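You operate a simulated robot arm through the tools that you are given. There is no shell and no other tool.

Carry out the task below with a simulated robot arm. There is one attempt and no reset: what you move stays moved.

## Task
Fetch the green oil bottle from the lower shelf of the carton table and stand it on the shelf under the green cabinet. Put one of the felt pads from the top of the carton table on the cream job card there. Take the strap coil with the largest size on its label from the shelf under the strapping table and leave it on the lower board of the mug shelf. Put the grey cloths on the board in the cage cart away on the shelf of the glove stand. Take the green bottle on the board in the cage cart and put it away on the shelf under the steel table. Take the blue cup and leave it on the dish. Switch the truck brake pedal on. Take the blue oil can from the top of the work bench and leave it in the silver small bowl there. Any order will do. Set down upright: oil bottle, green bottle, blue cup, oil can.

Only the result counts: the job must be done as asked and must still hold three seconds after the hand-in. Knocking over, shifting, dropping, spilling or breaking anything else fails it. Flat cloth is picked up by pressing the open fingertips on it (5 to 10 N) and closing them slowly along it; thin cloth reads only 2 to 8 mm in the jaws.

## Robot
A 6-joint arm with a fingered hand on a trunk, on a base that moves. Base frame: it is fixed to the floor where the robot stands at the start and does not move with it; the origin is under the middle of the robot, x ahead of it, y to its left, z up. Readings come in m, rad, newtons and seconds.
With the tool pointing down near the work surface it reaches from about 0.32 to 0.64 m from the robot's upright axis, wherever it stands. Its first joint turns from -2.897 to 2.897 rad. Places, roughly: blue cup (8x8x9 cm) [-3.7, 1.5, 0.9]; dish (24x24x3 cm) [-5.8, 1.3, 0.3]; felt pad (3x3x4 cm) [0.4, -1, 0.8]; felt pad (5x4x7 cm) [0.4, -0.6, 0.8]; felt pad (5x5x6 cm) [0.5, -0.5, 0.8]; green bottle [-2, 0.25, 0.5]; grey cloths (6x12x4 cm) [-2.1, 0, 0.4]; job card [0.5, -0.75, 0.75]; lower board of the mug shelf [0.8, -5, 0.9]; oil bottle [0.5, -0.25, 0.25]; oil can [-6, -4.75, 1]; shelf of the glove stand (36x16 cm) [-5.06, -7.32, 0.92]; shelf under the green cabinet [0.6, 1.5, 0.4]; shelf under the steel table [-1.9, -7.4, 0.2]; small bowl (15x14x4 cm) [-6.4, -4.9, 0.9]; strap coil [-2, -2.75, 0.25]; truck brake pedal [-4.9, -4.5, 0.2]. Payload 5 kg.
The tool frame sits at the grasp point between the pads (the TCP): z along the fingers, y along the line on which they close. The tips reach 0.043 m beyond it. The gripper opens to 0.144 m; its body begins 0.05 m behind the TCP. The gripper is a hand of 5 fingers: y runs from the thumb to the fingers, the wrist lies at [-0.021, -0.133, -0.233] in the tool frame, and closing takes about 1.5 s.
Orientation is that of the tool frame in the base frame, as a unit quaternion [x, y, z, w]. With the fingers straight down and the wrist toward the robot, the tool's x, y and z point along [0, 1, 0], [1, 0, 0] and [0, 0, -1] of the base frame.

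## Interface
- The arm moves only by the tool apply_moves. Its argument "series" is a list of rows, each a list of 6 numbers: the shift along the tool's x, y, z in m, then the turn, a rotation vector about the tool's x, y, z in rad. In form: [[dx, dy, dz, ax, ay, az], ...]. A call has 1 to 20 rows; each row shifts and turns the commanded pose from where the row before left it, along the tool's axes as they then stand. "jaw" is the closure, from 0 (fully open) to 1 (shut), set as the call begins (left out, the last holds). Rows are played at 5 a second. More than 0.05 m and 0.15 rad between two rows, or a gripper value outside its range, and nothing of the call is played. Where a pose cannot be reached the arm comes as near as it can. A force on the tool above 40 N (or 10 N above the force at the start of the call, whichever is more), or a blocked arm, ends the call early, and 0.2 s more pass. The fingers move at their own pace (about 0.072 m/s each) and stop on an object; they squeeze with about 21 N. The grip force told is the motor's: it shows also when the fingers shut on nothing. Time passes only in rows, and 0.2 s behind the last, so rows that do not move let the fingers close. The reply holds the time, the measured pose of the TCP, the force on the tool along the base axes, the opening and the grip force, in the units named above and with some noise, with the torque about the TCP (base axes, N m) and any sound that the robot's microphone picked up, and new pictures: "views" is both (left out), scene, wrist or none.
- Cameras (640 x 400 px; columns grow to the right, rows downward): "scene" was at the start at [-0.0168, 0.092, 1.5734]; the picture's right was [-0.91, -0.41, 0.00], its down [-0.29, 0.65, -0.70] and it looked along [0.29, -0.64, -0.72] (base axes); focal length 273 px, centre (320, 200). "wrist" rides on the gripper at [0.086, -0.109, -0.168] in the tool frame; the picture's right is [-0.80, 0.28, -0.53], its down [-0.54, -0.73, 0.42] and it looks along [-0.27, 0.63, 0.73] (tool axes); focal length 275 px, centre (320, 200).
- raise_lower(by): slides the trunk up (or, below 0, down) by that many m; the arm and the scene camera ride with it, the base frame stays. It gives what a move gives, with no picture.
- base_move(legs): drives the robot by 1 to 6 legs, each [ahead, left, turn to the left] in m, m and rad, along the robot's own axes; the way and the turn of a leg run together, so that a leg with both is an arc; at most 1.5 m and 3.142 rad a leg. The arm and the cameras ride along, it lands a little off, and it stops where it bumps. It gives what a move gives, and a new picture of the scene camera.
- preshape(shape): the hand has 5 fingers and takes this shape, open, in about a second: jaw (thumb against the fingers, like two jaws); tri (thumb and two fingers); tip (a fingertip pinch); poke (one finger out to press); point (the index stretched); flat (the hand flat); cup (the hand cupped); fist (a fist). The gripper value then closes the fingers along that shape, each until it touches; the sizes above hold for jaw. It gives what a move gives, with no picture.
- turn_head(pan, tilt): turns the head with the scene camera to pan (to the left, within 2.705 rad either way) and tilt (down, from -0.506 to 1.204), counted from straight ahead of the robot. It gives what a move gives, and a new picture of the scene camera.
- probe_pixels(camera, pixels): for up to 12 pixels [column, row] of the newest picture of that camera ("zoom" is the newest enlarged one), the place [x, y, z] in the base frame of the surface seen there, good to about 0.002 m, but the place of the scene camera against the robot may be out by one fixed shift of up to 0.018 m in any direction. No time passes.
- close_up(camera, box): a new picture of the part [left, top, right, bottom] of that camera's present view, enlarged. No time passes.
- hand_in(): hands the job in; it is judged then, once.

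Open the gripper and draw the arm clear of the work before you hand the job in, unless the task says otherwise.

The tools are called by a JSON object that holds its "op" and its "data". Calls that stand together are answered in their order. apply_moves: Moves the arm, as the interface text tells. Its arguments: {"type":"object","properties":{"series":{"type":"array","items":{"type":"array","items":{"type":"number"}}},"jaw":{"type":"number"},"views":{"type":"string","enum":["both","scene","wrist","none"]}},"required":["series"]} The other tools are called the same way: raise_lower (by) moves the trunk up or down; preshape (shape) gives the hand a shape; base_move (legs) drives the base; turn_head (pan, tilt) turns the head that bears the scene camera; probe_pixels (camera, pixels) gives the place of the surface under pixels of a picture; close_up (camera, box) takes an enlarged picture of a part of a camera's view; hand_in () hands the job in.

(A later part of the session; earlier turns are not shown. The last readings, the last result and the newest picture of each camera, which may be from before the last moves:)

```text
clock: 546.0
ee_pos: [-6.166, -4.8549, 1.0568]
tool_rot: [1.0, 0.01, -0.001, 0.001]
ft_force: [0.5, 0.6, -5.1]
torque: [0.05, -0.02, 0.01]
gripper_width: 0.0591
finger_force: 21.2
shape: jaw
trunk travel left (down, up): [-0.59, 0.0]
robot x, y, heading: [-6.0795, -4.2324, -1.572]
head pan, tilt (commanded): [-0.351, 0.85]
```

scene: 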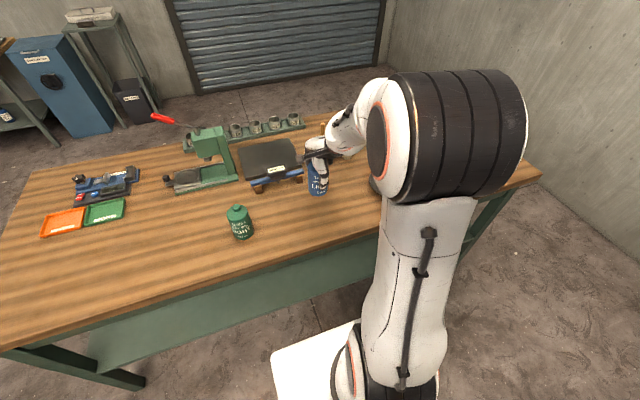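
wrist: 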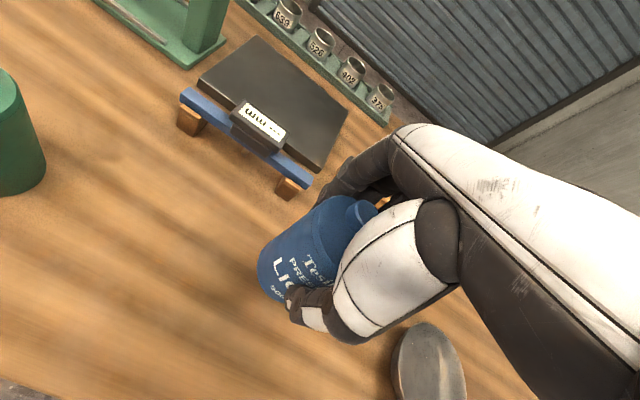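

The arm hides the bowl from the head here. I'll move the base right 0.26 m (can bottom at 0.97, rim at 0.92) and look with both cameras.

{"op": "base_move", "data": {"legs": [[0, -0.26, 0]]}}

{"op": "turn_head", "data": {"pan": 0.0, "tilt": 0.9}}

{"op": "apply_moves", "data": {"series": [[0, 0, 0, 0, 0, 0]], "views": "wrist"}}

```text
clock: 547.9
ee_pos: [-6.4264, -4.8574, 1.0583]
tool_rot: [1.0, 0.013, -0.001, 0.001]
ft_force: [-0.1, 0.9, -5.6]
torque: [0.03, -0.04, -0.02]
gripper_width: 0.0589
finger_force: 21.2
shape: jaw
trunk travel left (down, up): [-0.59, 0.0]
robot x, y, heading: [-6.3388, -4.235, -1.569]
head pan, tilt (commanded): [-0.351, 0.85]
```

scene: 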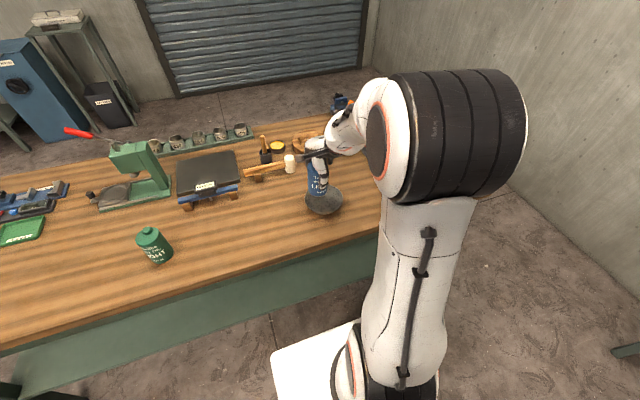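

```text
clock: 548.7
ee_pos: [-6.4256, -4.8553, 1.0577]
tool_rot: [1.0, 0.014, -0.001, 0.002]
ft_force: [0.3, 0.1, -4.5]
torque: [0.04, -0.02, 0.01]
gripper_width: 0.0589
finger_force: 21.4
shape: jaw
trunk travel left (down, up): [-0.59, 0.0]
robot x, y, heading: [-6.3412, -4.2301, -1.571]
head pan, tilt (commanded): [0.0, 0.901]
```

scene: 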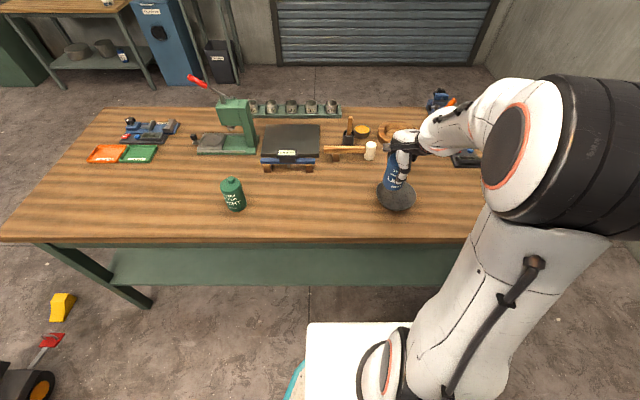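

```text
clock: 549.1
ee_pos: [-6.4258, -4.8561, 1.0571]
tool_rot: [1.0, 0.013, 0.0, 0.0]
ft_force: [1.1, 0.2, -4.7]
torque: [0.05, 0.01, -0.03]
gripper_width: 0.0588
finger_force: 21.3
shape: jaw
trunk travel left (down, up): [-0.59, 0.0]
robot x, y, heading: [-6.339, -4.2337, -1.569]
head pan, tilt (commanded): [0.0, 0.901]
```

wrist: 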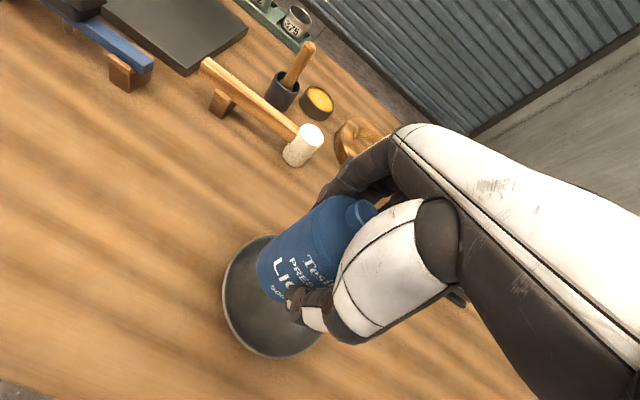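

The bowl is now below the can. I'll probe its rim in both views to get its centre.

{"op": "close_up", "data": {"camera": "wrist", "box": [200, 210, 360, 370]}}

{"op": "probe_pixels", "data": {"camera": "wrist", "pixels": [[223, 285], [228, 310], [240, 335], [262, 353], [290, 354], [310, 343], [230, 262], [250, 240], [265, 237], [265, 310], [255, 325], [245, 290]]}}

{"op": "probe_pixels", "data": {"camera": "scene", "pixels": [[377, 193], [380, 203], [397, 210], [413, 201], [414, 192], [379, 187], [412, 186], [400, 200], [395, 208]]}}

```text
2.50 times, centred on (280, 290) of wrist
```

zoom: 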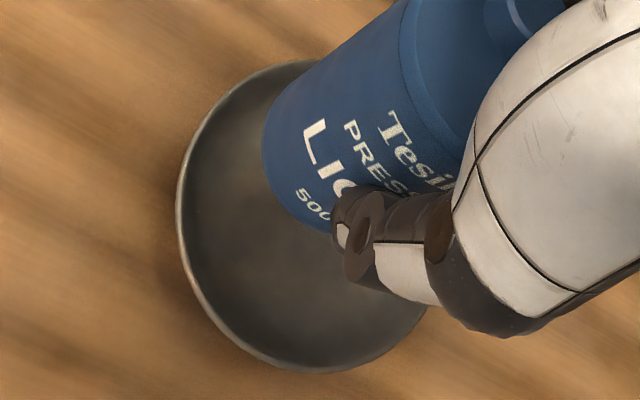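

```text
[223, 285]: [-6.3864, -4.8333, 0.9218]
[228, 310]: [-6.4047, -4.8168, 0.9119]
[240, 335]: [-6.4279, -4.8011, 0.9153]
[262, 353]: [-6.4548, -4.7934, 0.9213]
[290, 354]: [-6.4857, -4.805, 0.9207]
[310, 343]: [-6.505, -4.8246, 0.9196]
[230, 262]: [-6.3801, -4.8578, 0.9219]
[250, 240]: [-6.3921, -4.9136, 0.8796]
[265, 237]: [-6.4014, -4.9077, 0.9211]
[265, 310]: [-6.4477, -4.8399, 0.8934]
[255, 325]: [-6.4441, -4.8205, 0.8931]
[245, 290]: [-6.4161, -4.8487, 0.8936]
```

```text
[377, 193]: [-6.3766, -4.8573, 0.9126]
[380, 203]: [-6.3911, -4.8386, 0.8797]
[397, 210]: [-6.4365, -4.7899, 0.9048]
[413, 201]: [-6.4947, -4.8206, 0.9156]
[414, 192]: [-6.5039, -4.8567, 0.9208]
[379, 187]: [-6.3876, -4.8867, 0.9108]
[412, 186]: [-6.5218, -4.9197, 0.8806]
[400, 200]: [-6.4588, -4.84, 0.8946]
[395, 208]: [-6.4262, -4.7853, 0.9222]
```

Bowl centre (−6.448,−4.860), rim R≈0.067 at z=0.921, flat bottom at 0.893. I'll centre the can over it and lower to just above the bottom.

{"op": "apply_moves", "data": {"series": [[-0.022, 0.004, 0, 0, 0, 0], [0, 0, 0.025, 0, 0, 0], [0, 0, 0.025, 0, 0, 0], [0, 0, 0.02, 0, 0, 0], [0, 0, 0, 0, 0, 0]], "views": "both"}}

```text
clock: 550.3
ee_pos: [-6.4465, -4.862, 0.9874]
tool_rot: [1.0, 0.012, -0.001, 0.0]
ft_force: [-0.1, 0.1, -5.7]
torque: [0.04, -0.01, 0.01]
gripper_width: 0.0586
finger_force: 21.1
shape: jaw
trunk travel left (down, up): [-0.59, 0.0]
robot x, y, heading: [-6.3416, -4.2358, -1.572]
head pan, tilt (commanded): [0.0, 0.901]
```

scene: 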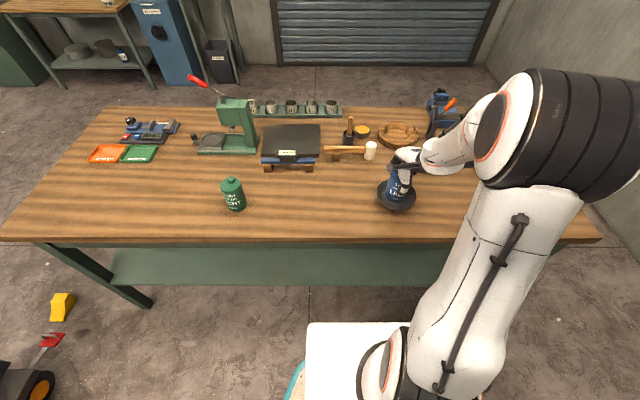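
wrist: 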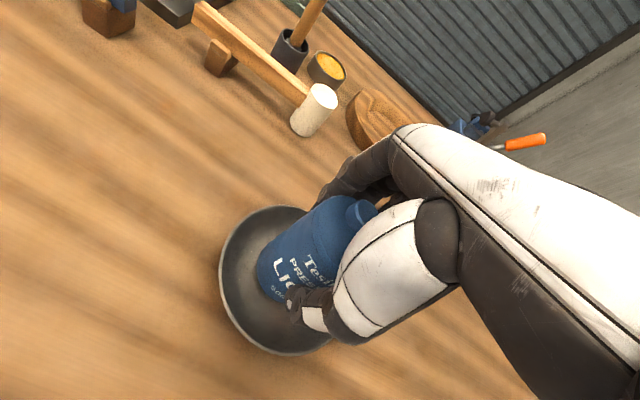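

The can is centred in the bowl, ~1 cm above the bottom. Lowering in fine steps.

{"op": "apply_moves", "data": {"series": [[0, 0, 0.003, 0, 0, 0], [0, 0, 0.003, 0, 0, 0], [0, 0, 0.001, 0, 0, 0], [0, 0, 0, 0, 0, 0]], "views": "none"}}

```text
clock: 551.3
ee_pos: [-6.4483, -4.861, 0.9813]
tool_rot: [1.0, 0.012, -0.001, 0.001]
ft_force: [1.3, -0.1, 2.0]
torque: [-0.13, -0.02, 0.02]
gripper_width: 0.0591
finger_force: 21.4
shape: jaw
trunk travel left (down, up): [-0.59, 0.0]
robot x, y, heading: [-6.3408, -4.2307, -1.564]
head pan, tilt (commanded): [0.0, 0.901]
```

Bowl bottom now bears the can (+2 N). Open to ≈0.10 m slowly.

{"op": "apply_moves", "data": {"series": [[0, 0, 0, 0, 0, 0], [0, 0, 0, 0, 0, 0]], "jaw": 0.45, "views": "none"}}

{"op": "apply_moves", "data": {"series": [[0, 0, 0, 0, 0, 0], [0, 0, 0, 0, 0, 0]], "jaw": 0.3, "views": "wrist"}}

```text
clock: 551.9
ee_pos: [-6.4471, -4.8595, 0.9798]
tool_rot: [1.0, 0.013, -0.001, 0.001]
ft_force: [0.9, 1.0, 0.0]
torque: [0.03, 0.0, 0.02]
gripper_width: 0.0785
finger_force: 0.1
shape: jaw
trunk travel left (down, up): [-0.59, 0.0]
robot x, y, heading: [-6.3405, -4.2369, -1.563]
head pan, tilt (commanded): [0.0, 0.901]
```

```text
clock: 552.5
ee_pos: [-6.4472, -4.8611, 0.981]
tool_rot: [1.0, 0.013, -0.001, 0.0]
ft_force: [0.1, -0.2, -0.1]
torque: [-0.01, 0.01, 0.0]
gripper_width: 0.1004
finger_force: 0.0
shape: jaw
trunk travel left (down, up): [-0.59, 0.0]
robot x, y, heading: [-6.338, -4.2347, -1.569]
head pan, tilt (commanded): [0.0, 0.901]
```

wrist: 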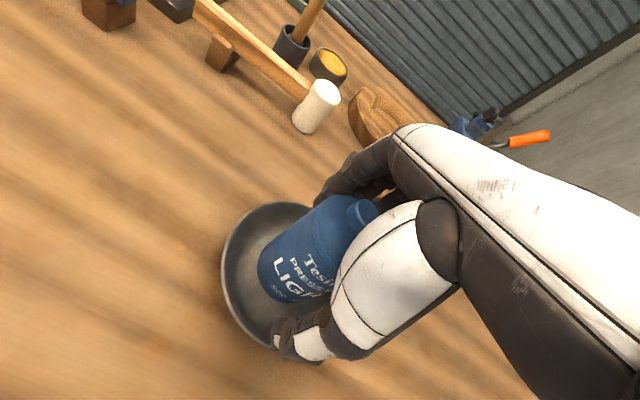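

Released. Raise the hand straight up 0.12 m and view the result.

{"op": "apply_moves", "data": {"series": [[0, 0, -0.02, 0, 0, 0], [0, 0, -0.03, 0, 0, 0], [0, 0, -0.035, 0, 0, 0], [0, 0, -0.035, 0, 0, 0]], "views": "both"}}

```text
clock: 553.5
ee_pos: [-6.446, -4.858, 1.1029]
tool_rot: [1.0, 0.013, 0.0, 0.0]
ft_force: [0.4, 0.5, -0.8]
torque: [0.0, 0.0, 0.02]
gripper_width: 0.1007
finger_force: 0.1
shape: jaw
trunk travel left (down, up): [-0.59, 0.0]
robot x, y, heading: [-6.3366, -4.2356, -1.566]
head pan, tilt (commanded): [0.0, 0.901]
```

scene: 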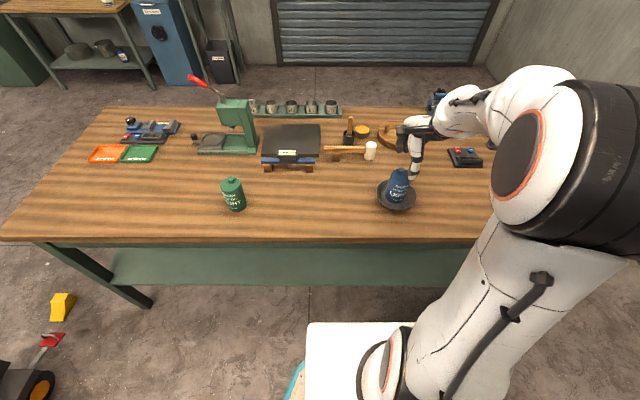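
wrist: 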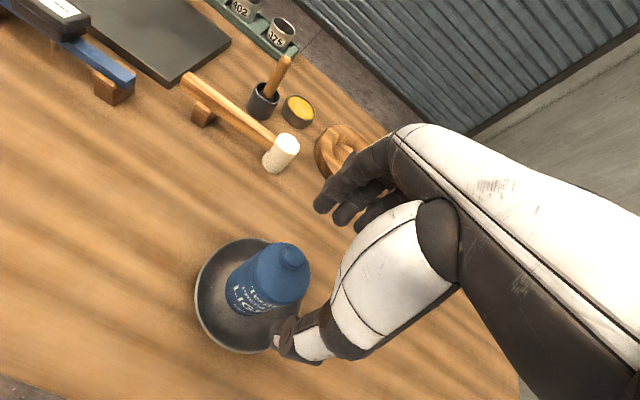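

The oil can stands upright in the bowl. Last item: the blue cup to the dish in the north. I'll back off, turn to face +y and survey.

{"op": "base_move", "data": {"legs": [[-0.5, 0, 0], [0, 0, 1.571], [0, 0, 1.571]]}}

{"op": "turn_head", "data": {"pan": 0.1, "tilt": 0.4}}

{"op": "turn_head", "data": {"pan": -0.7, "tilt": 0.4}}

```text
clock: 564.2
ee_pos: [-6.27, -3.1068, 1.1025]
tool_rot: [-0.037, 0.999, 0.002, 0.0]
ft_force: [0.0, -0.2, 0.4]
torque: [-0.01, 0.04, 0.03]
gripper_width: 0.1005
finger_force: 0.1
shape: jaw
trunk travel left (down, up): [-0.59, 0.0]
robot x, y, heading: [-6.3467, -3.7371, 1.627]
head pan, tilt (commanded): [0.0, 0.901]
```

scene: 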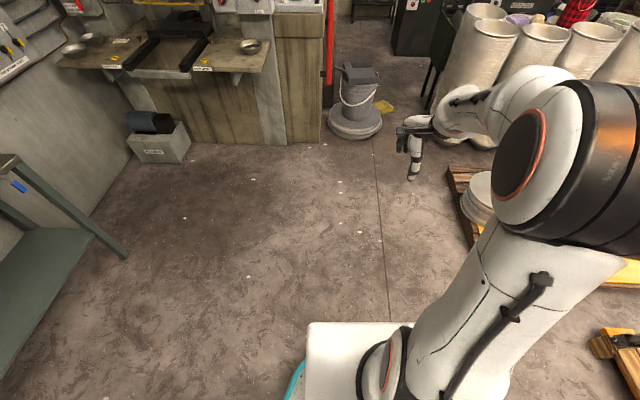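

```text
clock: 565.1
ee_pos: [-6.27, -3.1077, 1.1015]
tool_rot: [-0.038, 0.999, 0.001, 0.0]
ft_force: [0.4, -0.9, -1.2]
torque: [0.01, -0.01, 0.01]
gripper_width: 0.1009
finger_force: 0.0
shape: jaw
trunk travel left (down, up): [-0.59, 0.0]
robot x, y, heading: [-6.3408, -3.7367, 1.627]
head pan, tilt (commanded): [0.099, 0.4]
```

scene: 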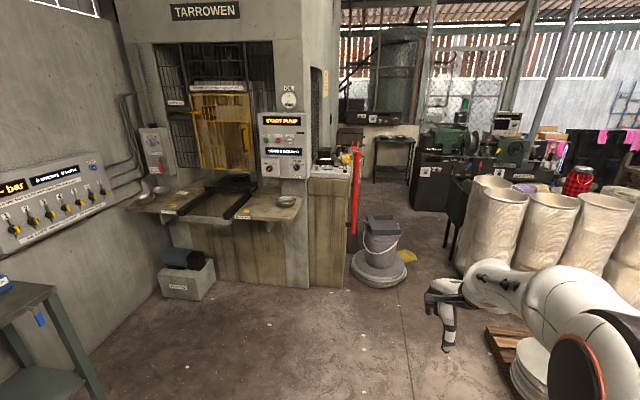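

```text
clock: 566.2
ee_pos: [-6.2703, -3.1078, 1.1023]
tool_rot: [-0.038, 0.999, 0.001, 0.001]
ft_force: [-0.1, 0.6, -0.9]
torque: [-0.07, -0.04, 0.01]
gripper_width: 0.1007
finger_force: 0.1
shape: jaw
trunk travel left (down, up): [-0.59, 0.0]
robot x, y, heading: [-6.3424, -3.7355, 1.626]
head pan, tilt (commanded): [-0.7, 0.4]
```

scene: 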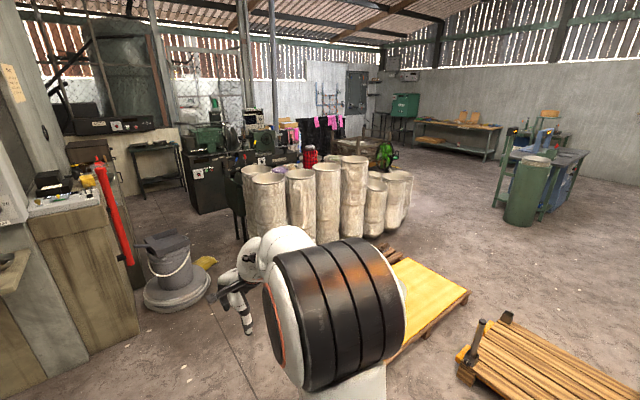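

I'll probe the gap between the bucket and the cylinders/stool to see if the base fits through to the north.

{"op": "probe_pixels", "data": {"camera": "scene", "pixels": [[180, 300], [210, 285], [205, 262], [250, 236], [240, 235], [262, 205], [385, 345], [115, 330], [235, 195], [210, 210], [170, 190], [195, 285]]}}

{"op": "turn_head", "data": {"pan": -0.2, "tilt": 0.4}}

```text
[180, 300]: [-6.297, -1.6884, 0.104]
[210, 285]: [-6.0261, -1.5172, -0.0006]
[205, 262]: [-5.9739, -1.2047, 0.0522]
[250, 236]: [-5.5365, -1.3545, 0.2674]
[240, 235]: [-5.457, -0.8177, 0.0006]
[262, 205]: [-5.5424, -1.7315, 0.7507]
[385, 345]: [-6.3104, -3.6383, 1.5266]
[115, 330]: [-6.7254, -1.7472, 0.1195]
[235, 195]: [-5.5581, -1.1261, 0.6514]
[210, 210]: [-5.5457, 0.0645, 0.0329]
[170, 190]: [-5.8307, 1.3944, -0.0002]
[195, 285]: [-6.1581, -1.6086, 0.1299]
```

```text
clock: 567.2
ee_pos: [-6.2709, -3.1076, 1.1016]
tool_rot: [-0.038, 0.999, 0.001, 0.001]
ft_force: [-0.2, 0.4, 0.5]
torque: [0.01, 0.02, -0.02]
gripper_width: 0.1003
finger_force: 0.0
shape: jaw
trunk travel left (down, up): [-0.59, 0.0]
robot x, y, heading: [-6.3443, -3.737, 1.621]
head pan, tilt (commanded): [-0.201, 0.4]
```

scene: 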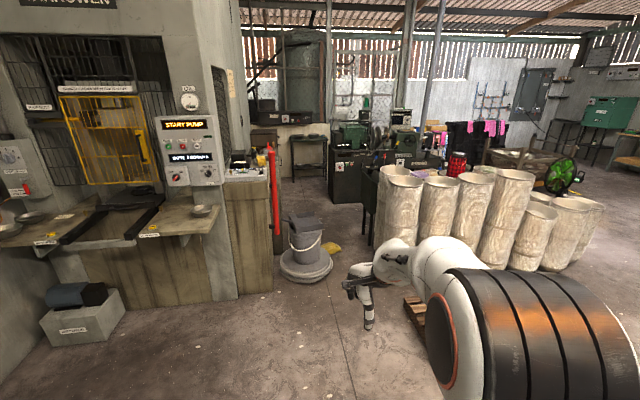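

The gap at the bucket is only ≈0.5 m, too narrow. I'll go back the long way: west lane, south of the bench, then up through the middle. First strafe west to x≈−7.42 and reverse south (still facing north).

{"op": "base_move", "data": {"legs": [[-0.3, 0, -0.052], [0, 1.07, 0]]}}

{"op": "turn_head", "data": {"pan": 0.9, "tilt": 0.9}}

```text
clock: 574.5
ee_pos: [-7.3385, -3.4142, 1.1013]
tool_rot: [-0.011, 1.0, 0.001, 0.001]
ft_force: [0.7, -0.2, -1.2]
torque: [-0.03, -0.03, -0.04]
gripper_width: 0.1006
finger_force: 0.0
shape: jaw
trunk travel left (down, up): [-0.59, 0.0]
robot x, y, heading: [-7.4445, -4.0375, 1.567]
head pan, tilt (commanded): [-0.201, 0.4]
```

scene: 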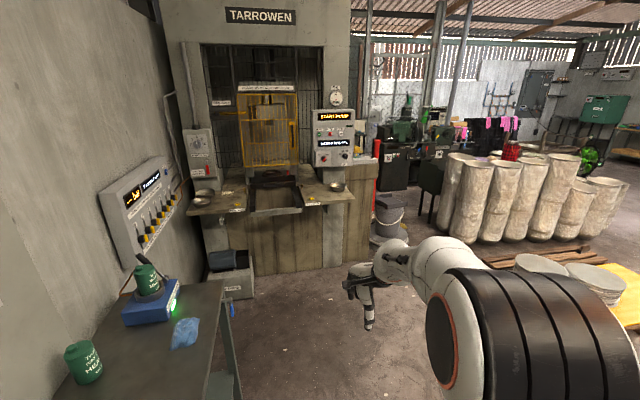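

```text
clock: 575.8
ee_pos: [-7.338, -3.4139, 1.1021]
tool_rot: [-0.012, 1.0, 0.001, 0.001]
ft_force: [-0.3, -0.2, -0.3]
torque: [0.01, -0.02, 0.01]
gripper_width: 0.1005
finger_force: 0.1
shape: jaw
trunk travel left (down, up): [-0.59, 0.0]
robot x, y, heading: [-7.4445, -4.0387, 1.571]
head pan, tilt (commanded): [0.901, 0.901]
```

scene: 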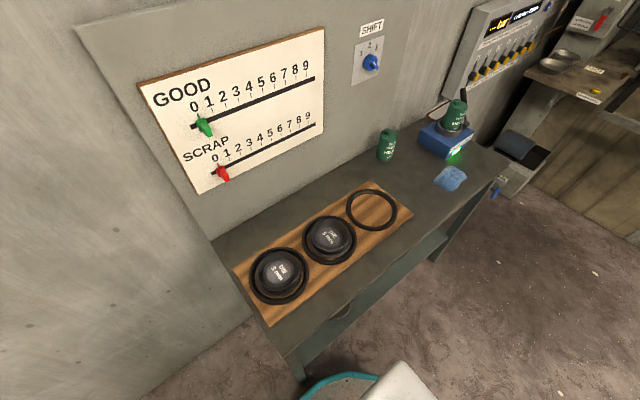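

Close to the stand on the left but clear. Reverse south 2.3 m along the lane with a slight shift right.

{"op": "base_move", "data": {"legs": [[-0.4, -0.01, 0], [-1.0, 0, 0], [-0.93, 0, 0]]}}

{"op": "turn_head", "data": {"pan": -1.2, "tilt": 0.5}}

```text
clock: 587.5
ee_pos: [-7.3405, -5.7389, 1.1025]
tool_rot: [0.0, 1.0, 0.001, 0.001]
ft_force: [0.0, -0.4, -0.2]
torque: [0.02, -0.01, 0.0]
gripper_width: 0.1005
finger_force: 0.1
shape: jaw
trunk travel left (down, up): [-0.59, 0.0]
robot x, y, heading: [-7.4594, -6.3588, 1.545]
head pan, tilt (commanded): [0.901, 0.901]
```

scene: 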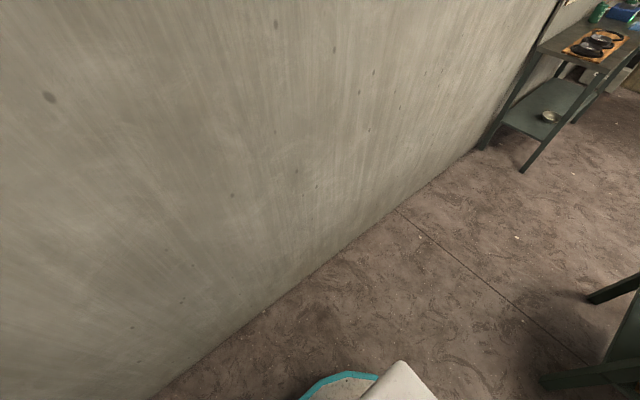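

```text
clock: 589.5
ee_pos: [-7.3392, -5.7391, 1.1011]
tool_rot: [0.0, 1.0, 0.0, 0.001]
ft_force: [-0.6, 0.0, -0.3]
torque: [0.02, 0.0, 0.02]
gripper_width: 0.1003
finger_force: 0.0
shape: jaw
trunk travel left (down, up): [-0.59, 0.0]
robot x, y, heading: [-7.4591, -6.3627, 1.546]
head pan, tilt (commanded): [-1.201, 0.499]
```

scene: 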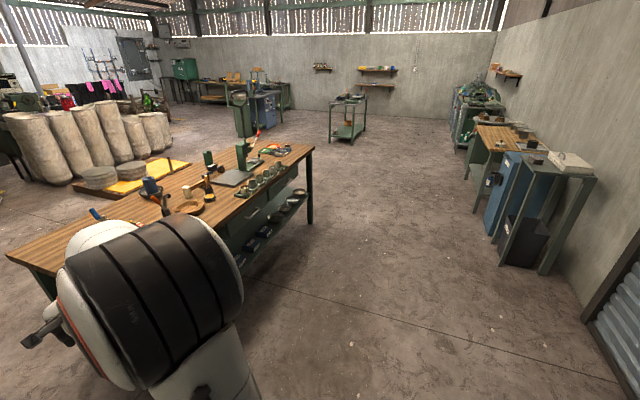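

All clear to the east. Strafe right 3.95 m along y≈−6.36, then head north to y≈−3.3.

{"op": "base_move", "data": {"legs": [[0, -1.4, 0.025], [0, -1.35, 0], [0, -1.2, 0]]}}

{"op": "turn_head", "data": {"pan": 0.0, "tilt": 0.4}}

```text
clock: 608.3
ee_pos: [-3.4604, -5.7378, 1.1015]
tool_rot: [-0.01, 1.0, 0.001, 0.0]
ft_force: [0.1, -0.1, 0.0]
torque: [0.01, 0.01, 0.02]
gripper_width: 0.1004
finger_force: 0.0
shape: jaw
trunk travel left (down, up): [-0.59, 0.0]
robot x, y, heading: [-3.5657, -6.3574, 1.574]
head pan, tilt (commanded): [-1.201, 0.499]
```

scene: 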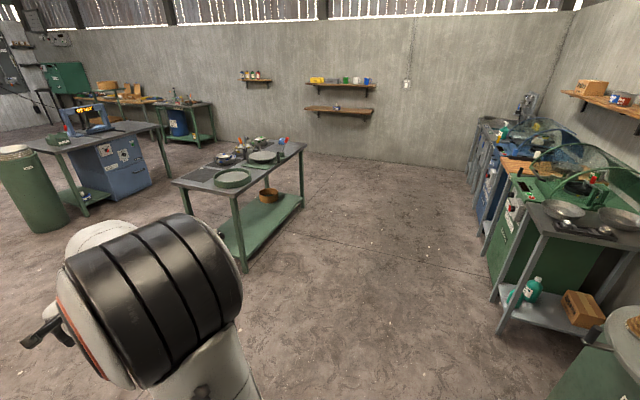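

```text
clock: 609.7
ee_pos: [-3.46, -5.7365, 1.1032]
tool_rot: [-0.01, 1.0, 0.001, 0.001]
ft_force: [0.3, -0.6, 0.8]
torque: [0.0, -0.02, 0.01]
gripper_width: 0.1006
finger_force: 0.0
shape: jaw
trunk travel left (down, up): [-0.59, 0.0]
robot x, y, heading: [-3.5701, -6.3588, 1.575]
head pan, tilt (commanded): [0.0, 0.4]
```

scene: 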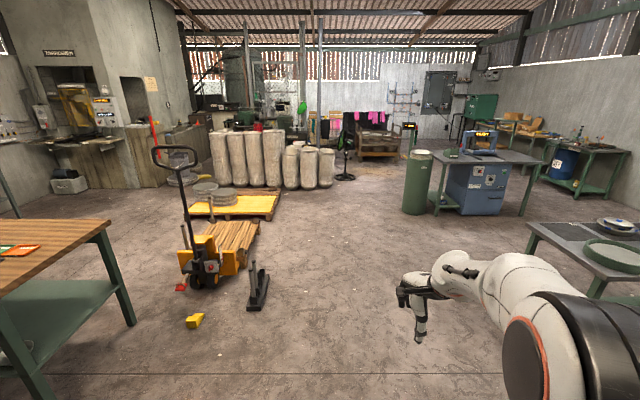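

Lane north is clear. Drive 3.0 m ahead, then diagonally to (−2.8,−2.0).

{"op": "base_move", "data": {"legs": [[1.5, 0, 0], [1.5, 0, 0], [0.68, -0.37, 0], [0.68, -0.37, 0]]}}

{"op": "turn_head", "data": {"pan": 0.4, "tilt": 0.4}}

```text
clock: 631.6
ee_pos: [-2.6918, -1.3806, 1.1013]
tool_rot: [-0.014, 1.0, 0.001, 0.001]
ft_force: [-0.8, -0.2, 0.8]
torque: [-0.04, 0.07, -0.03]
gripper_width: 0.1005
finger_force: 0.1
shape: jaw
trunk travel left (down, up): [-0.59, 0.0]
robot x, y, heading: [-2.7963, -2.0042, 1.577]
head pan, tilt (commanded): [0.0, 0.4]
```

scene: 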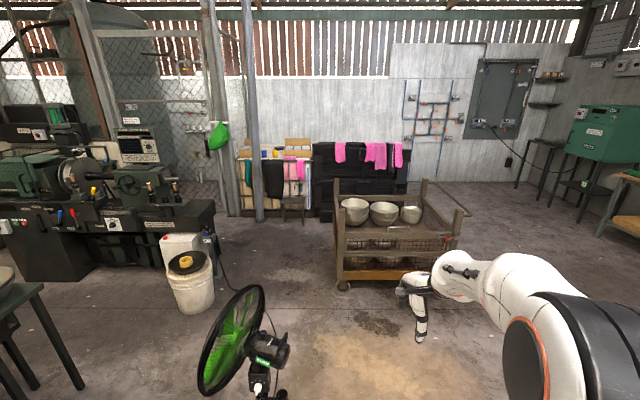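

```text
clock: 632.5
ee_pos: [-2.6915, -1.3802, 1.1016]
tool_rot: [-0.014, 1.0, 0.001, 0.001]
ft_force: [-0.7, 0.0, 0.4]
torque: [-0.02, 0.04, -0.02]
gripper_width: 0.1004
finger_force: 0.1
shape: jaw
trunk travel left (down, up): [-0.59, 0.0]
robot x, y, heading: [-2.7963, -2.0102, 1.577]
head pan, tilt (commanded): [0.4, 0.4]
```

scene: 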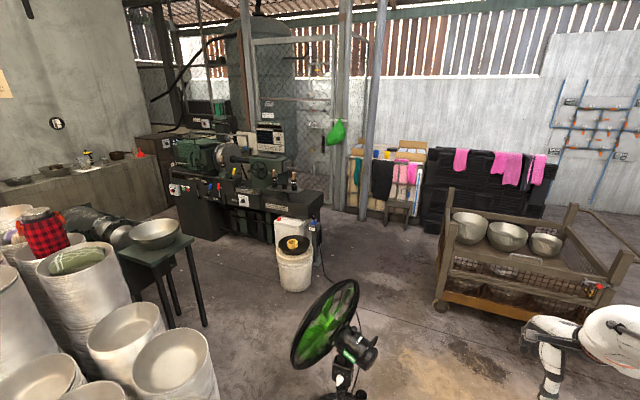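

I see a rack at (385,170) with small blue and yellow items on top. I'll enlarge it, and probe positions of the rack, lathe, bucket and cable.

{"op": "close_up", "data": {"camera": "scene", "box": [330, 120, 450, 230]}}

{"op": "probe_pixels", "data": {"camera": "scene", "pixels": [[375, 154], [388, 155], [385, 222], [295, 290], [320, 200], [322, 265], [440, 300], [365, 215], [345, 205], [205, 325], [155, 235], [350, 375]]}}

```text
3.64 times, centred on (390, 175) of scene
```

zoom: 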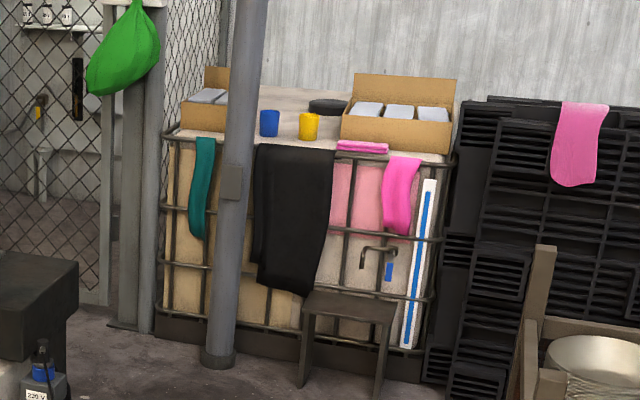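

```text
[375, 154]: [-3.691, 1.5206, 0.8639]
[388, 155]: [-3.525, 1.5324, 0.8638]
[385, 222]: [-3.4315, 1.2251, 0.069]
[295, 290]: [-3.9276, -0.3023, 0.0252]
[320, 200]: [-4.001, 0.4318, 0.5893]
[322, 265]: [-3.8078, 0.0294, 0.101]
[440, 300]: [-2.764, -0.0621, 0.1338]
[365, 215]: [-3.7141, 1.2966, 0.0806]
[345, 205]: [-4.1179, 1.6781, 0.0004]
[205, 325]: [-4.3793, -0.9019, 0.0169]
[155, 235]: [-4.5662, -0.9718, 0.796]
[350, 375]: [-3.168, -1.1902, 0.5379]
```

The blue cup is on the tank at ≈(−3.69,1.52), with a steel column (−3.71,1.30) and a stool in front. I'll go between fan and cart: first to (−2.55,−0.65), then (−3.15,−0.35).

{"op": "base_move", "data": {"legs": [[1.354, -0.246, 0], [0.3, 0.6, 0]]}}

{"op": "turn_head", "data": {"pan": 0.9, "tilt": 0.4}}

```text
clock: 642.8
ee_pos: [-3.1148, 0.2682, 1.1023]
tool_rot: [-0.028, 1.0, 0.0, 0.0]
ft_force: [-0.6, 0.7, -0.4]
torque: [-0.01, -0.02, 0.01]
gripper_width: 0.1006
finger_force: 0.0
shape: jaw
trunk travel left (down, up): [-0.59, 0.0]
robot x, y, heading: [-3.2016, -0.3628, 1.608]
head pan, tilt (commanded): [0.4, 0.4]
```

scene: 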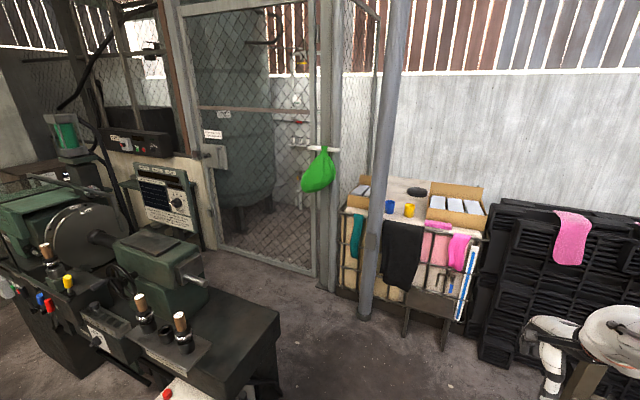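

```text
clock: 643.7
ee_pos: [-3.1146, 0.268, 1.1023]
tool_rot: [-0.029, 1.0, 0.001, 0.0]
ft_force: [-0.4, -1.0, -0.5]
torque: [0.0, 0.0, 0.05]
gripper_width: 0.1005
finger_force: 0.0
shape: jaw
trunk travel left (down, up): [-0.59, 0.0]
robot x, y, heading: [-3.1996, -0.3607, 1.605]
head pan, tilt (commanded): [0.901, 0.4]
```

scene: 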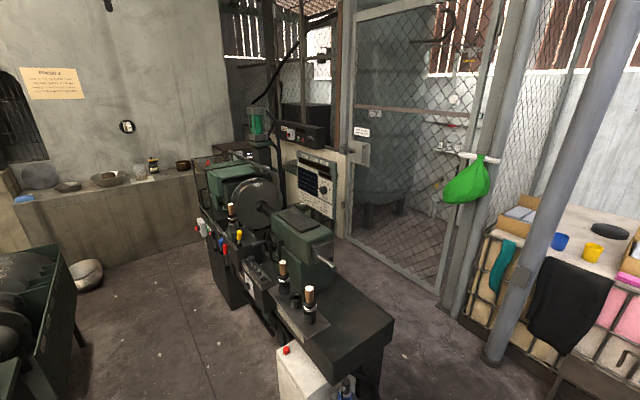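

I'll probe the lathe's outline, the column, the fence line and the floor behind the lathe to see whether the north side is passable.

{"op": "probe_pixels", "data": {"camera": "scene", "pixels": [[390, 325], [340, 280], [330, 375], [400, 310], [490, 360], [430, 290], [350, 235], [335, 215], [560, 243], [592, 252], [560, 365], [85, 275]]}}

{"op": "probe_pixels", "data": {"camera": "scene", "pixels": [[395, 280], [370, 255], [290, 385], [50, 255], [30, 330], [130, 270], [170, 330], [240, 330], [205, 250], [445, 300], [640, 395], [545, 330]]}}

```text
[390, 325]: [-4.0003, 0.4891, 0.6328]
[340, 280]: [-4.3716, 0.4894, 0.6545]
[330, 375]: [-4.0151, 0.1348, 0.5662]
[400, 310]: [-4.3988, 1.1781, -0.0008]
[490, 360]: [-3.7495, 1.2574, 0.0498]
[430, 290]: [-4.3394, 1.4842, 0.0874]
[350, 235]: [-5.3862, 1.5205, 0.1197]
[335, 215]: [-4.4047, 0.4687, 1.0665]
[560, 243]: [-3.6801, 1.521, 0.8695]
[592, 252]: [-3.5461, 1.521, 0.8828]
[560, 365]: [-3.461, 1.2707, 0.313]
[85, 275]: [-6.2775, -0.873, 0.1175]
```

```text
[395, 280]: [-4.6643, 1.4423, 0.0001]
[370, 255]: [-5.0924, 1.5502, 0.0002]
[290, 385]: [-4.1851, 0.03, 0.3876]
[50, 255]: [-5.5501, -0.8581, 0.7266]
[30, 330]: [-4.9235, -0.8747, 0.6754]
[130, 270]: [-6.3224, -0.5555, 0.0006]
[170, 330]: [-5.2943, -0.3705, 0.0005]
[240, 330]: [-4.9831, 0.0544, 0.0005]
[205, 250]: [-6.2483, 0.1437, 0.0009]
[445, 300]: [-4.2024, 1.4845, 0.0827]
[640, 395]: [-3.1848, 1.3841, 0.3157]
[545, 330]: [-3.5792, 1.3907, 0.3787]
```

North corridor between lathe back (y≈0.49) and fence sill (y≈1.48) looks passable, and the cup may be reachable from there, west of the column. I'll probe the green bag, fence post and cup more closely.

{"op": "probe_pixels", "data": {"camera": "scene", "pixels": [[465, 185], [445, 190], [485, 185], [465, 202], [495, 158], [470, 155], [440, 285], [475, 300], [490, 330], [520, 215], [560, 235], [545, 60]]}}

{"op": "close_up", "data": {"camera": "scene", "box": [430, 140, 640, 270]}}

```text
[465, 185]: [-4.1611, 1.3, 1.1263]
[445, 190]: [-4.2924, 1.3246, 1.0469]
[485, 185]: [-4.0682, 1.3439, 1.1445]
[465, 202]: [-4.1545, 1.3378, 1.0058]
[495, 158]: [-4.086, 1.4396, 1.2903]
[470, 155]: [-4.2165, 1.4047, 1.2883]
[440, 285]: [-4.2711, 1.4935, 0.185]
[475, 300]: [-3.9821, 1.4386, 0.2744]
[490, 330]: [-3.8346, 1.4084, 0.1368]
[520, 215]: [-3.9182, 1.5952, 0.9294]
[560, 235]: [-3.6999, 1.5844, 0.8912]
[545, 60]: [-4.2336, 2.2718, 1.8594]
```

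```text
3.05 times, centred on (535, 205) of scene
```

zoom: 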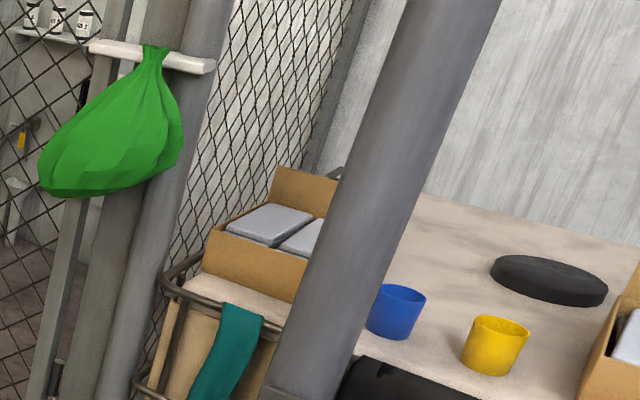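

The bag (x −4.29…−4.07, y≥1.30, z 1.0–1.28) makes the west approach risky. I'll look at the front of the tank (stool, column) for a frontal approach.

{"op": "turn_head", "data": {"pan": 0.25, "tilt": 0.5}}

{"op": "probe_pixels", "data": {"camera": "scene", "pixels": [[320, 262], [370, 262], [330, 285], [300, 262], [345, 268]]}}

```text
clock: 644.7
ee_pos: [-3.1153, 0.2688, 1.1034]
tool_rot: [-0.029, 1.0, 0.001, 0.0]
ft_force: [-0.3, -0.4, -0.2]
torque: [-0.01, -0.02, -0.02]
gripper_width: 0.1007
finger_force: 0.2
shape: jaw
trunk travel left (down, up): [-0.59, 0.0]
robot x, y, heading: [-3.1957, -0.3579, 1.612]
head pan, tilt (commanded): [0.25, 0.499]
```

scene: 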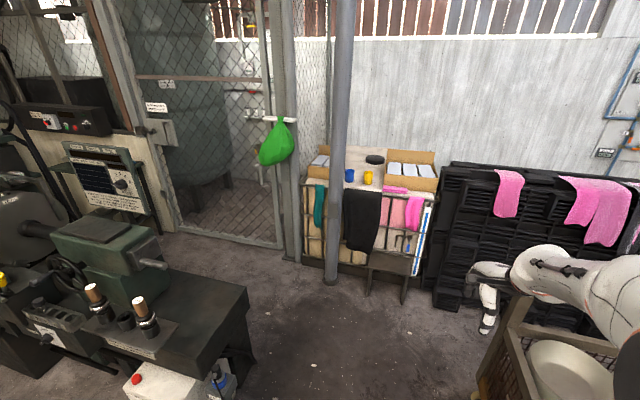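

```text
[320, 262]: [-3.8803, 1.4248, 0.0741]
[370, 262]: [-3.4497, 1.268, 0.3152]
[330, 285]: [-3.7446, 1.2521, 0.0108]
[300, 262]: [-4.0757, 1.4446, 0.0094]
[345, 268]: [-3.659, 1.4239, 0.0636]
```

I'll enlarge the tank front and probe the stool, cups, cloth and column precisely.

{"op": "close_up", "data": {"camera": "scene", "box": [290, 140, 450, 310]}}

{"op": "probe_pixels", "data": {"camera": "zoom", "pixels": [[215, 265], [325, 290], [330, 265], [195, 330], [285, 375], [140, 80], [140, 95], [190, 85], [120, 200], [100, 300], [135, 110], [325, 325]]}}

```text
2.35 times, centred on (370, 225) of scene
```

zoom: 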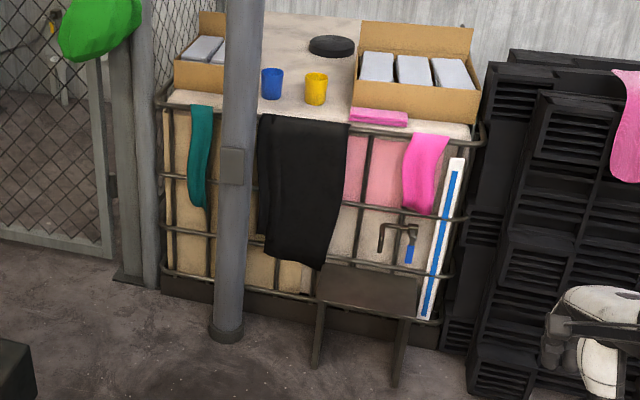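

```text
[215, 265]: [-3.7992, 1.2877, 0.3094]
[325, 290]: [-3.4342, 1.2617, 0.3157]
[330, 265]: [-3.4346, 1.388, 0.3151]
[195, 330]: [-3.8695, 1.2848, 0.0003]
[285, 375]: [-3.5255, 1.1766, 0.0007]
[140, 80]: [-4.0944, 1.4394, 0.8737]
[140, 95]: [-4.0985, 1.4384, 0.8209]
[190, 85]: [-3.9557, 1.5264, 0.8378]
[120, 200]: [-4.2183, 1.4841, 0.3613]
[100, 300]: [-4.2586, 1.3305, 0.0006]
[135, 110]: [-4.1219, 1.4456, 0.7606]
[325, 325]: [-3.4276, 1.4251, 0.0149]
```

A frontal approach right of the column works if the wrist stays to the east: stand at ≈(−3.38,0.93) and yaw the hand ~65° left. I'll check heights of boxes and spigot first.

{"op": "probe_pixels", "data": {"camera": "zoom", "pixels": [[365, 28], [470, 35], [415, 95], [430, 75], [330, 48], [315, 78], [271, 72], [272, 90], [290, 110], [200, 20], [225, 100], [440, 125]]}}

```text
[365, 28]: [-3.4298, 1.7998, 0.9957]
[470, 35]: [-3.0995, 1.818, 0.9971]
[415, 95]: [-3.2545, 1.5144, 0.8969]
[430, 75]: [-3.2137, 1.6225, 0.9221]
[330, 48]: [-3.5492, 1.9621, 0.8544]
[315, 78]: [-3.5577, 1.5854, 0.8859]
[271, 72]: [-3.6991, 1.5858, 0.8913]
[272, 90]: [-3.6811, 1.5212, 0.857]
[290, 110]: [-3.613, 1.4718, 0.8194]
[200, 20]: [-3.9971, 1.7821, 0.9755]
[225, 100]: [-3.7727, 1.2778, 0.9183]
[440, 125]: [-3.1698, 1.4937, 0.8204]
```

Everything on the tank stays below ≈1.0 m. Drive up in front of the tank, stopping short at y≈0.8 to check clearances.

{"op": "base_move", "data": {"legs": [[0.6, 0.09, -0.04], [0.55, 0.09, 0]]}}

{"op": "turn_head", "data": {"pan": 0.3, "tilt": 0.9}}

```text
clock: 650.9
ee_pos: [-3.2652, 1.4026, 1.1018]
tool_rot: [-0.004, 1.0, 0.0, 0.002]
ft_force: [0.0, 0.2, -0.3]
torque: [0.01, 0.02, 0.02]
gripper_width: 0.1005
finger_force: 0.0
shape: jaw
trunk travel left (down, up): [-0.59, 0.0]
robot x, y, heading: [-3.3801, 0.775, 1.561]
head pan, tilt (commanded): [0.25, 0.499]
```

scene: 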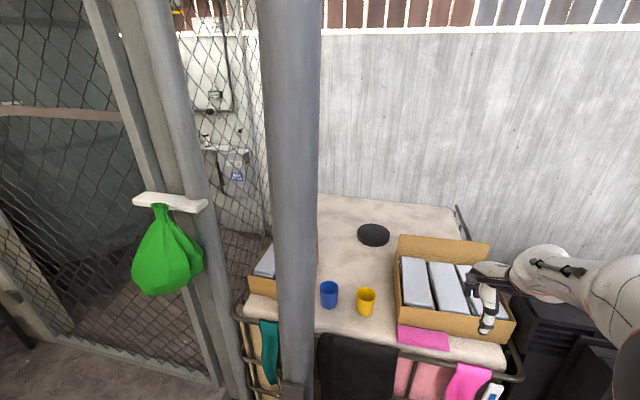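

```text
clock: 651.8
ee_pos: [-3.265, 1.4015, 1.1016]
tool_rot: [-0.004, 1.0, 0.002, 0.001]
ft_force: [0.9, -0.4, 0.2]
torque: [0.0, 0.04, 0.0]
gripper_width: 0.1005
finger_force: 0.0
shape: jaw
trunk travel left (down, up): [-0.59, 0.0]
robot x, y, heading: [-3.3833, 0.7792, 1.554]
head pan, tilt (commanded): [0.3, 0.901]
```

scene: 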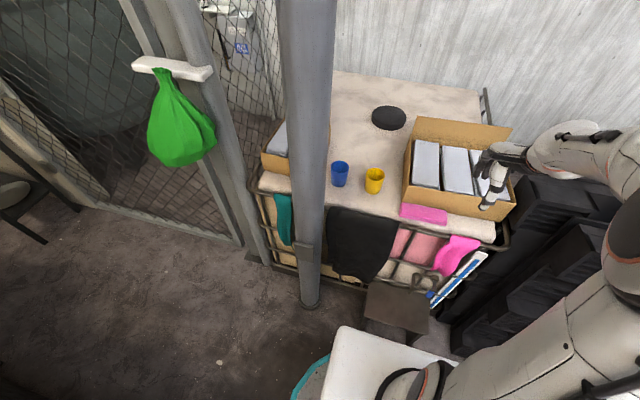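

Advance 0.12 m (base front stays short of the stool legs), then swing the hand left over the cups at z≈1.10 while yawing it 65°.

{"op": "base_move", "data": {"legs": [[0.12, 0, 0.015]]}}

{"op": "apply_moves", "data": {"series": [[0.048, 0, 0, 0, 0, -0.142], [0.0475, 0.0068, 0, 0, 0, -0.142], [0.0461, 0.0134, 0, 0, 0, -0.142], [0.0437, 0.0198, 0, 0, 0, -0.142], [0.0404, 0.0258, 0, 0, 0, -0.142], [0.0364, 0.0313, 0, 0, 0, -0.142], [0.0316, 0.0361, 0, 0, 0, -0.142], [0.0262, 0.0402, 0, 0, 0, -0.142]], "views": "both"}}

```text
clock: 653.0
ee_pos: [-3.2768, 1.5242, 1.101]
tool_rot: [-0.013, 1.0, 0.0, 0.001]
ft_force: [0.3, 0.7, 0.0]
torque: [-0.03, 0.0, 0.03]
gripper_width: 0.1005
finger_force: 0.3
shape: jaw
trunk travel left (down, up): [-0.59, 0.0]
robot x, y, heading: [-3.3788, 0.9031, 1.573]
head pan, tilt (commanded): [0.3, 0.901]
```

scene: 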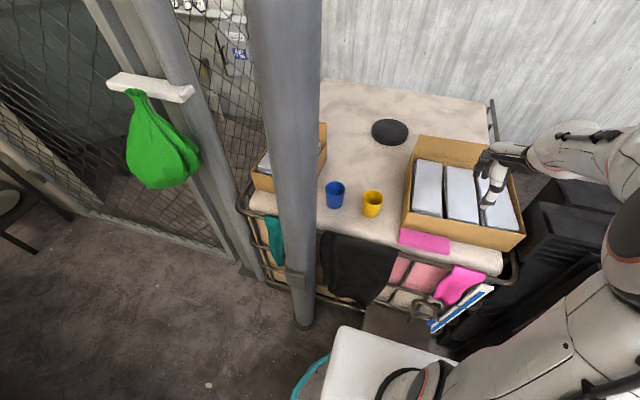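

```text
clock: 654.8
ee_pos: [-3.6607, 1.5156, 1.1023]
tool_rot: [-0.549, 0.836, 0.0, 0.001]
ft_force: [-1.3, -0.2, 0.4]
torque: [0.05, -0.01, 0.03]
gripper_width: 0.1006
finger_force: 0.0
shape: jaw
trunk travel left (down, up): [-0.59, 0.0]
robot x, y, heading: [-3.3794, 0.8969, 1.571]
head pan, tilt (commanded): [0.3, 0.901]
```

scene: 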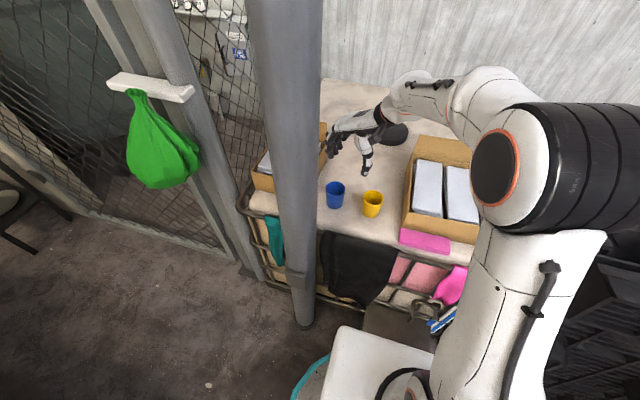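
wrist: 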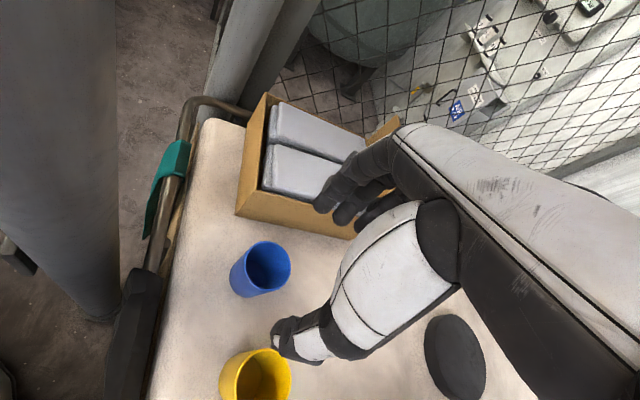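

The hand is now above the cups with the wrist to the east. Blue cup at (260,268). Probe its rim and the yellow cup.

{"op": "close_up", "data": {"camera": "wrist", "box": [200, 220, 340, 400]}}

{"op": "probe_pixels", "data": {"camera": "wrist", "pixels": [[250, 255], [290, 262], [275, 243], [268, 290], [236, 272], [240, 292], [265, 270], [221, 375], [255, 352], [290, 370], [250, 320], [210, 280]]}}

```text
2.22 times, centred on (270, 310) of wrist
```

zoom: 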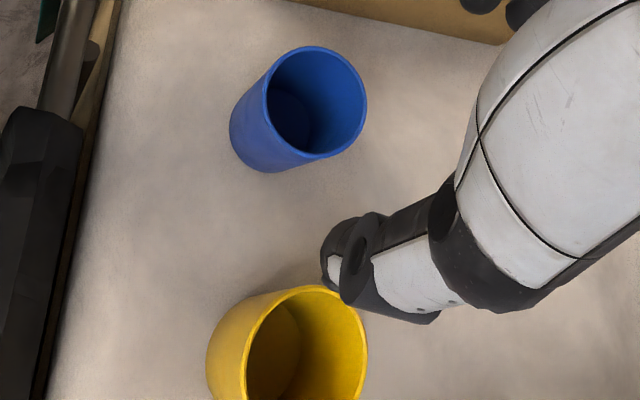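

```text
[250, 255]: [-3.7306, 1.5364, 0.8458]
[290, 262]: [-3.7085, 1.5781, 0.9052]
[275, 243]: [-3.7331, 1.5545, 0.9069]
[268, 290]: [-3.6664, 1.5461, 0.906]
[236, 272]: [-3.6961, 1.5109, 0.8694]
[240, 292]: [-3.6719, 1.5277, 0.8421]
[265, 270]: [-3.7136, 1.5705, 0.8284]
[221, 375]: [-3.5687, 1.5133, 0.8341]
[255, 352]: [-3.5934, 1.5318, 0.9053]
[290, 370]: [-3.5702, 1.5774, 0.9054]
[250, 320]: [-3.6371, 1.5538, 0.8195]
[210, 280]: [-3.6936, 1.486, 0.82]
```

I'll probe the blue cup's rim in the enlarged view to fix its centre.

{"op": "probe_pixels", "data": {"camera": "zoom", "pixels": [[266, 100], [364, 108], [315, 49], [312, 156], [280, 65], [350, 145], [350, 70], [275, 140], [235, 370], [300, 290], [365, 350], [220, 340]]}}

```text
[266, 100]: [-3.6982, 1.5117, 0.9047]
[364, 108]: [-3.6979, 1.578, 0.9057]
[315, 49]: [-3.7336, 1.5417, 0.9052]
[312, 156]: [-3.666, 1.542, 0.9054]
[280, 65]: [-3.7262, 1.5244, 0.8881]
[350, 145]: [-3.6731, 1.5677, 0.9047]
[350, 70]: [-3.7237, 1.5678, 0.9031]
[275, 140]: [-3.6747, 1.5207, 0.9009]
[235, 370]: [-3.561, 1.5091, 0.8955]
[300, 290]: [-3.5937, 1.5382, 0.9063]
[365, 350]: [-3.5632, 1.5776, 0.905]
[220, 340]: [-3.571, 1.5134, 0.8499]
```

Blue cup: centre (−3.700,1.545), R≈0.034, z 0.82–0.905. I'll check where the towel carton is relative to the fingers' landing spot.

{"op": "probe_pixels", "data": {"camera": "wrist", "pixels": [[350, 237], [300, 227], [240, 213], [240, 200], [345, 225], [300, 215], [325, 245], [270, 232]]}}

{"op": "apply_moves", "data": {"series": [[-0.0057, 0.0238, 0, 0, 0, 0], [-0.0057, 0.0238, 0, 0, 0, 0]], "jaw": 0.25, "views": "both"}}

```text
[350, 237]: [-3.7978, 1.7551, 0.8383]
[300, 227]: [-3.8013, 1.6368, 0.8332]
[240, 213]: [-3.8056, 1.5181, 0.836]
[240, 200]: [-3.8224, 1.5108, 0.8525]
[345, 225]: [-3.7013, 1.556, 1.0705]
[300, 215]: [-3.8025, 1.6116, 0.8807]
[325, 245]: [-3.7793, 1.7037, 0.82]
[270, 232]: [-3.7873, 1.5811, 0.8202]
```

```text
clock: 655.4
ee_pos: [-3.7009, 1.5436, 1.0994]
tool_rot: [-0.55, 0.835, 0.0, 0.002]
ft_force: [0.1, 0.2, 0.4]
torque: [-0.07, -0.03, 0.0]
gripper_width: 0.1075
finger_force: 0.1
shape: jaw
trunk travel left (down, up): [-0.59, 0.0]
robot x, y, heading: [-3.3801, 0.9021, 1.577]
head pan, tilt (commanded): [0.3, 0.901]
```

scene: 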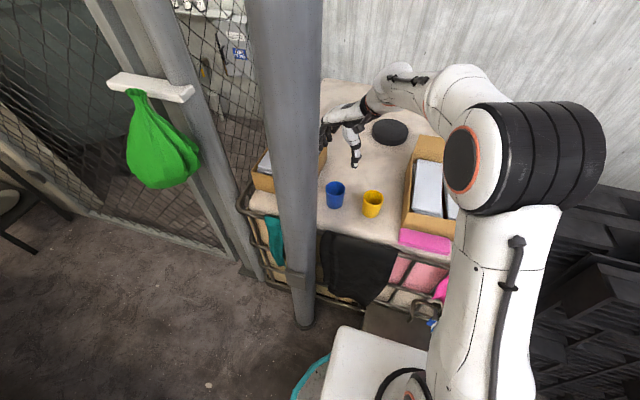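
wrist: 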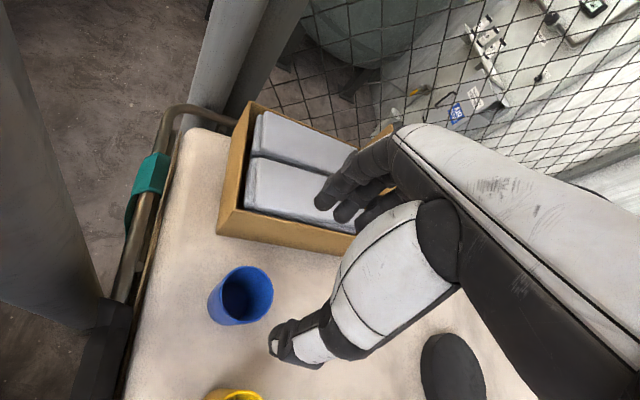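

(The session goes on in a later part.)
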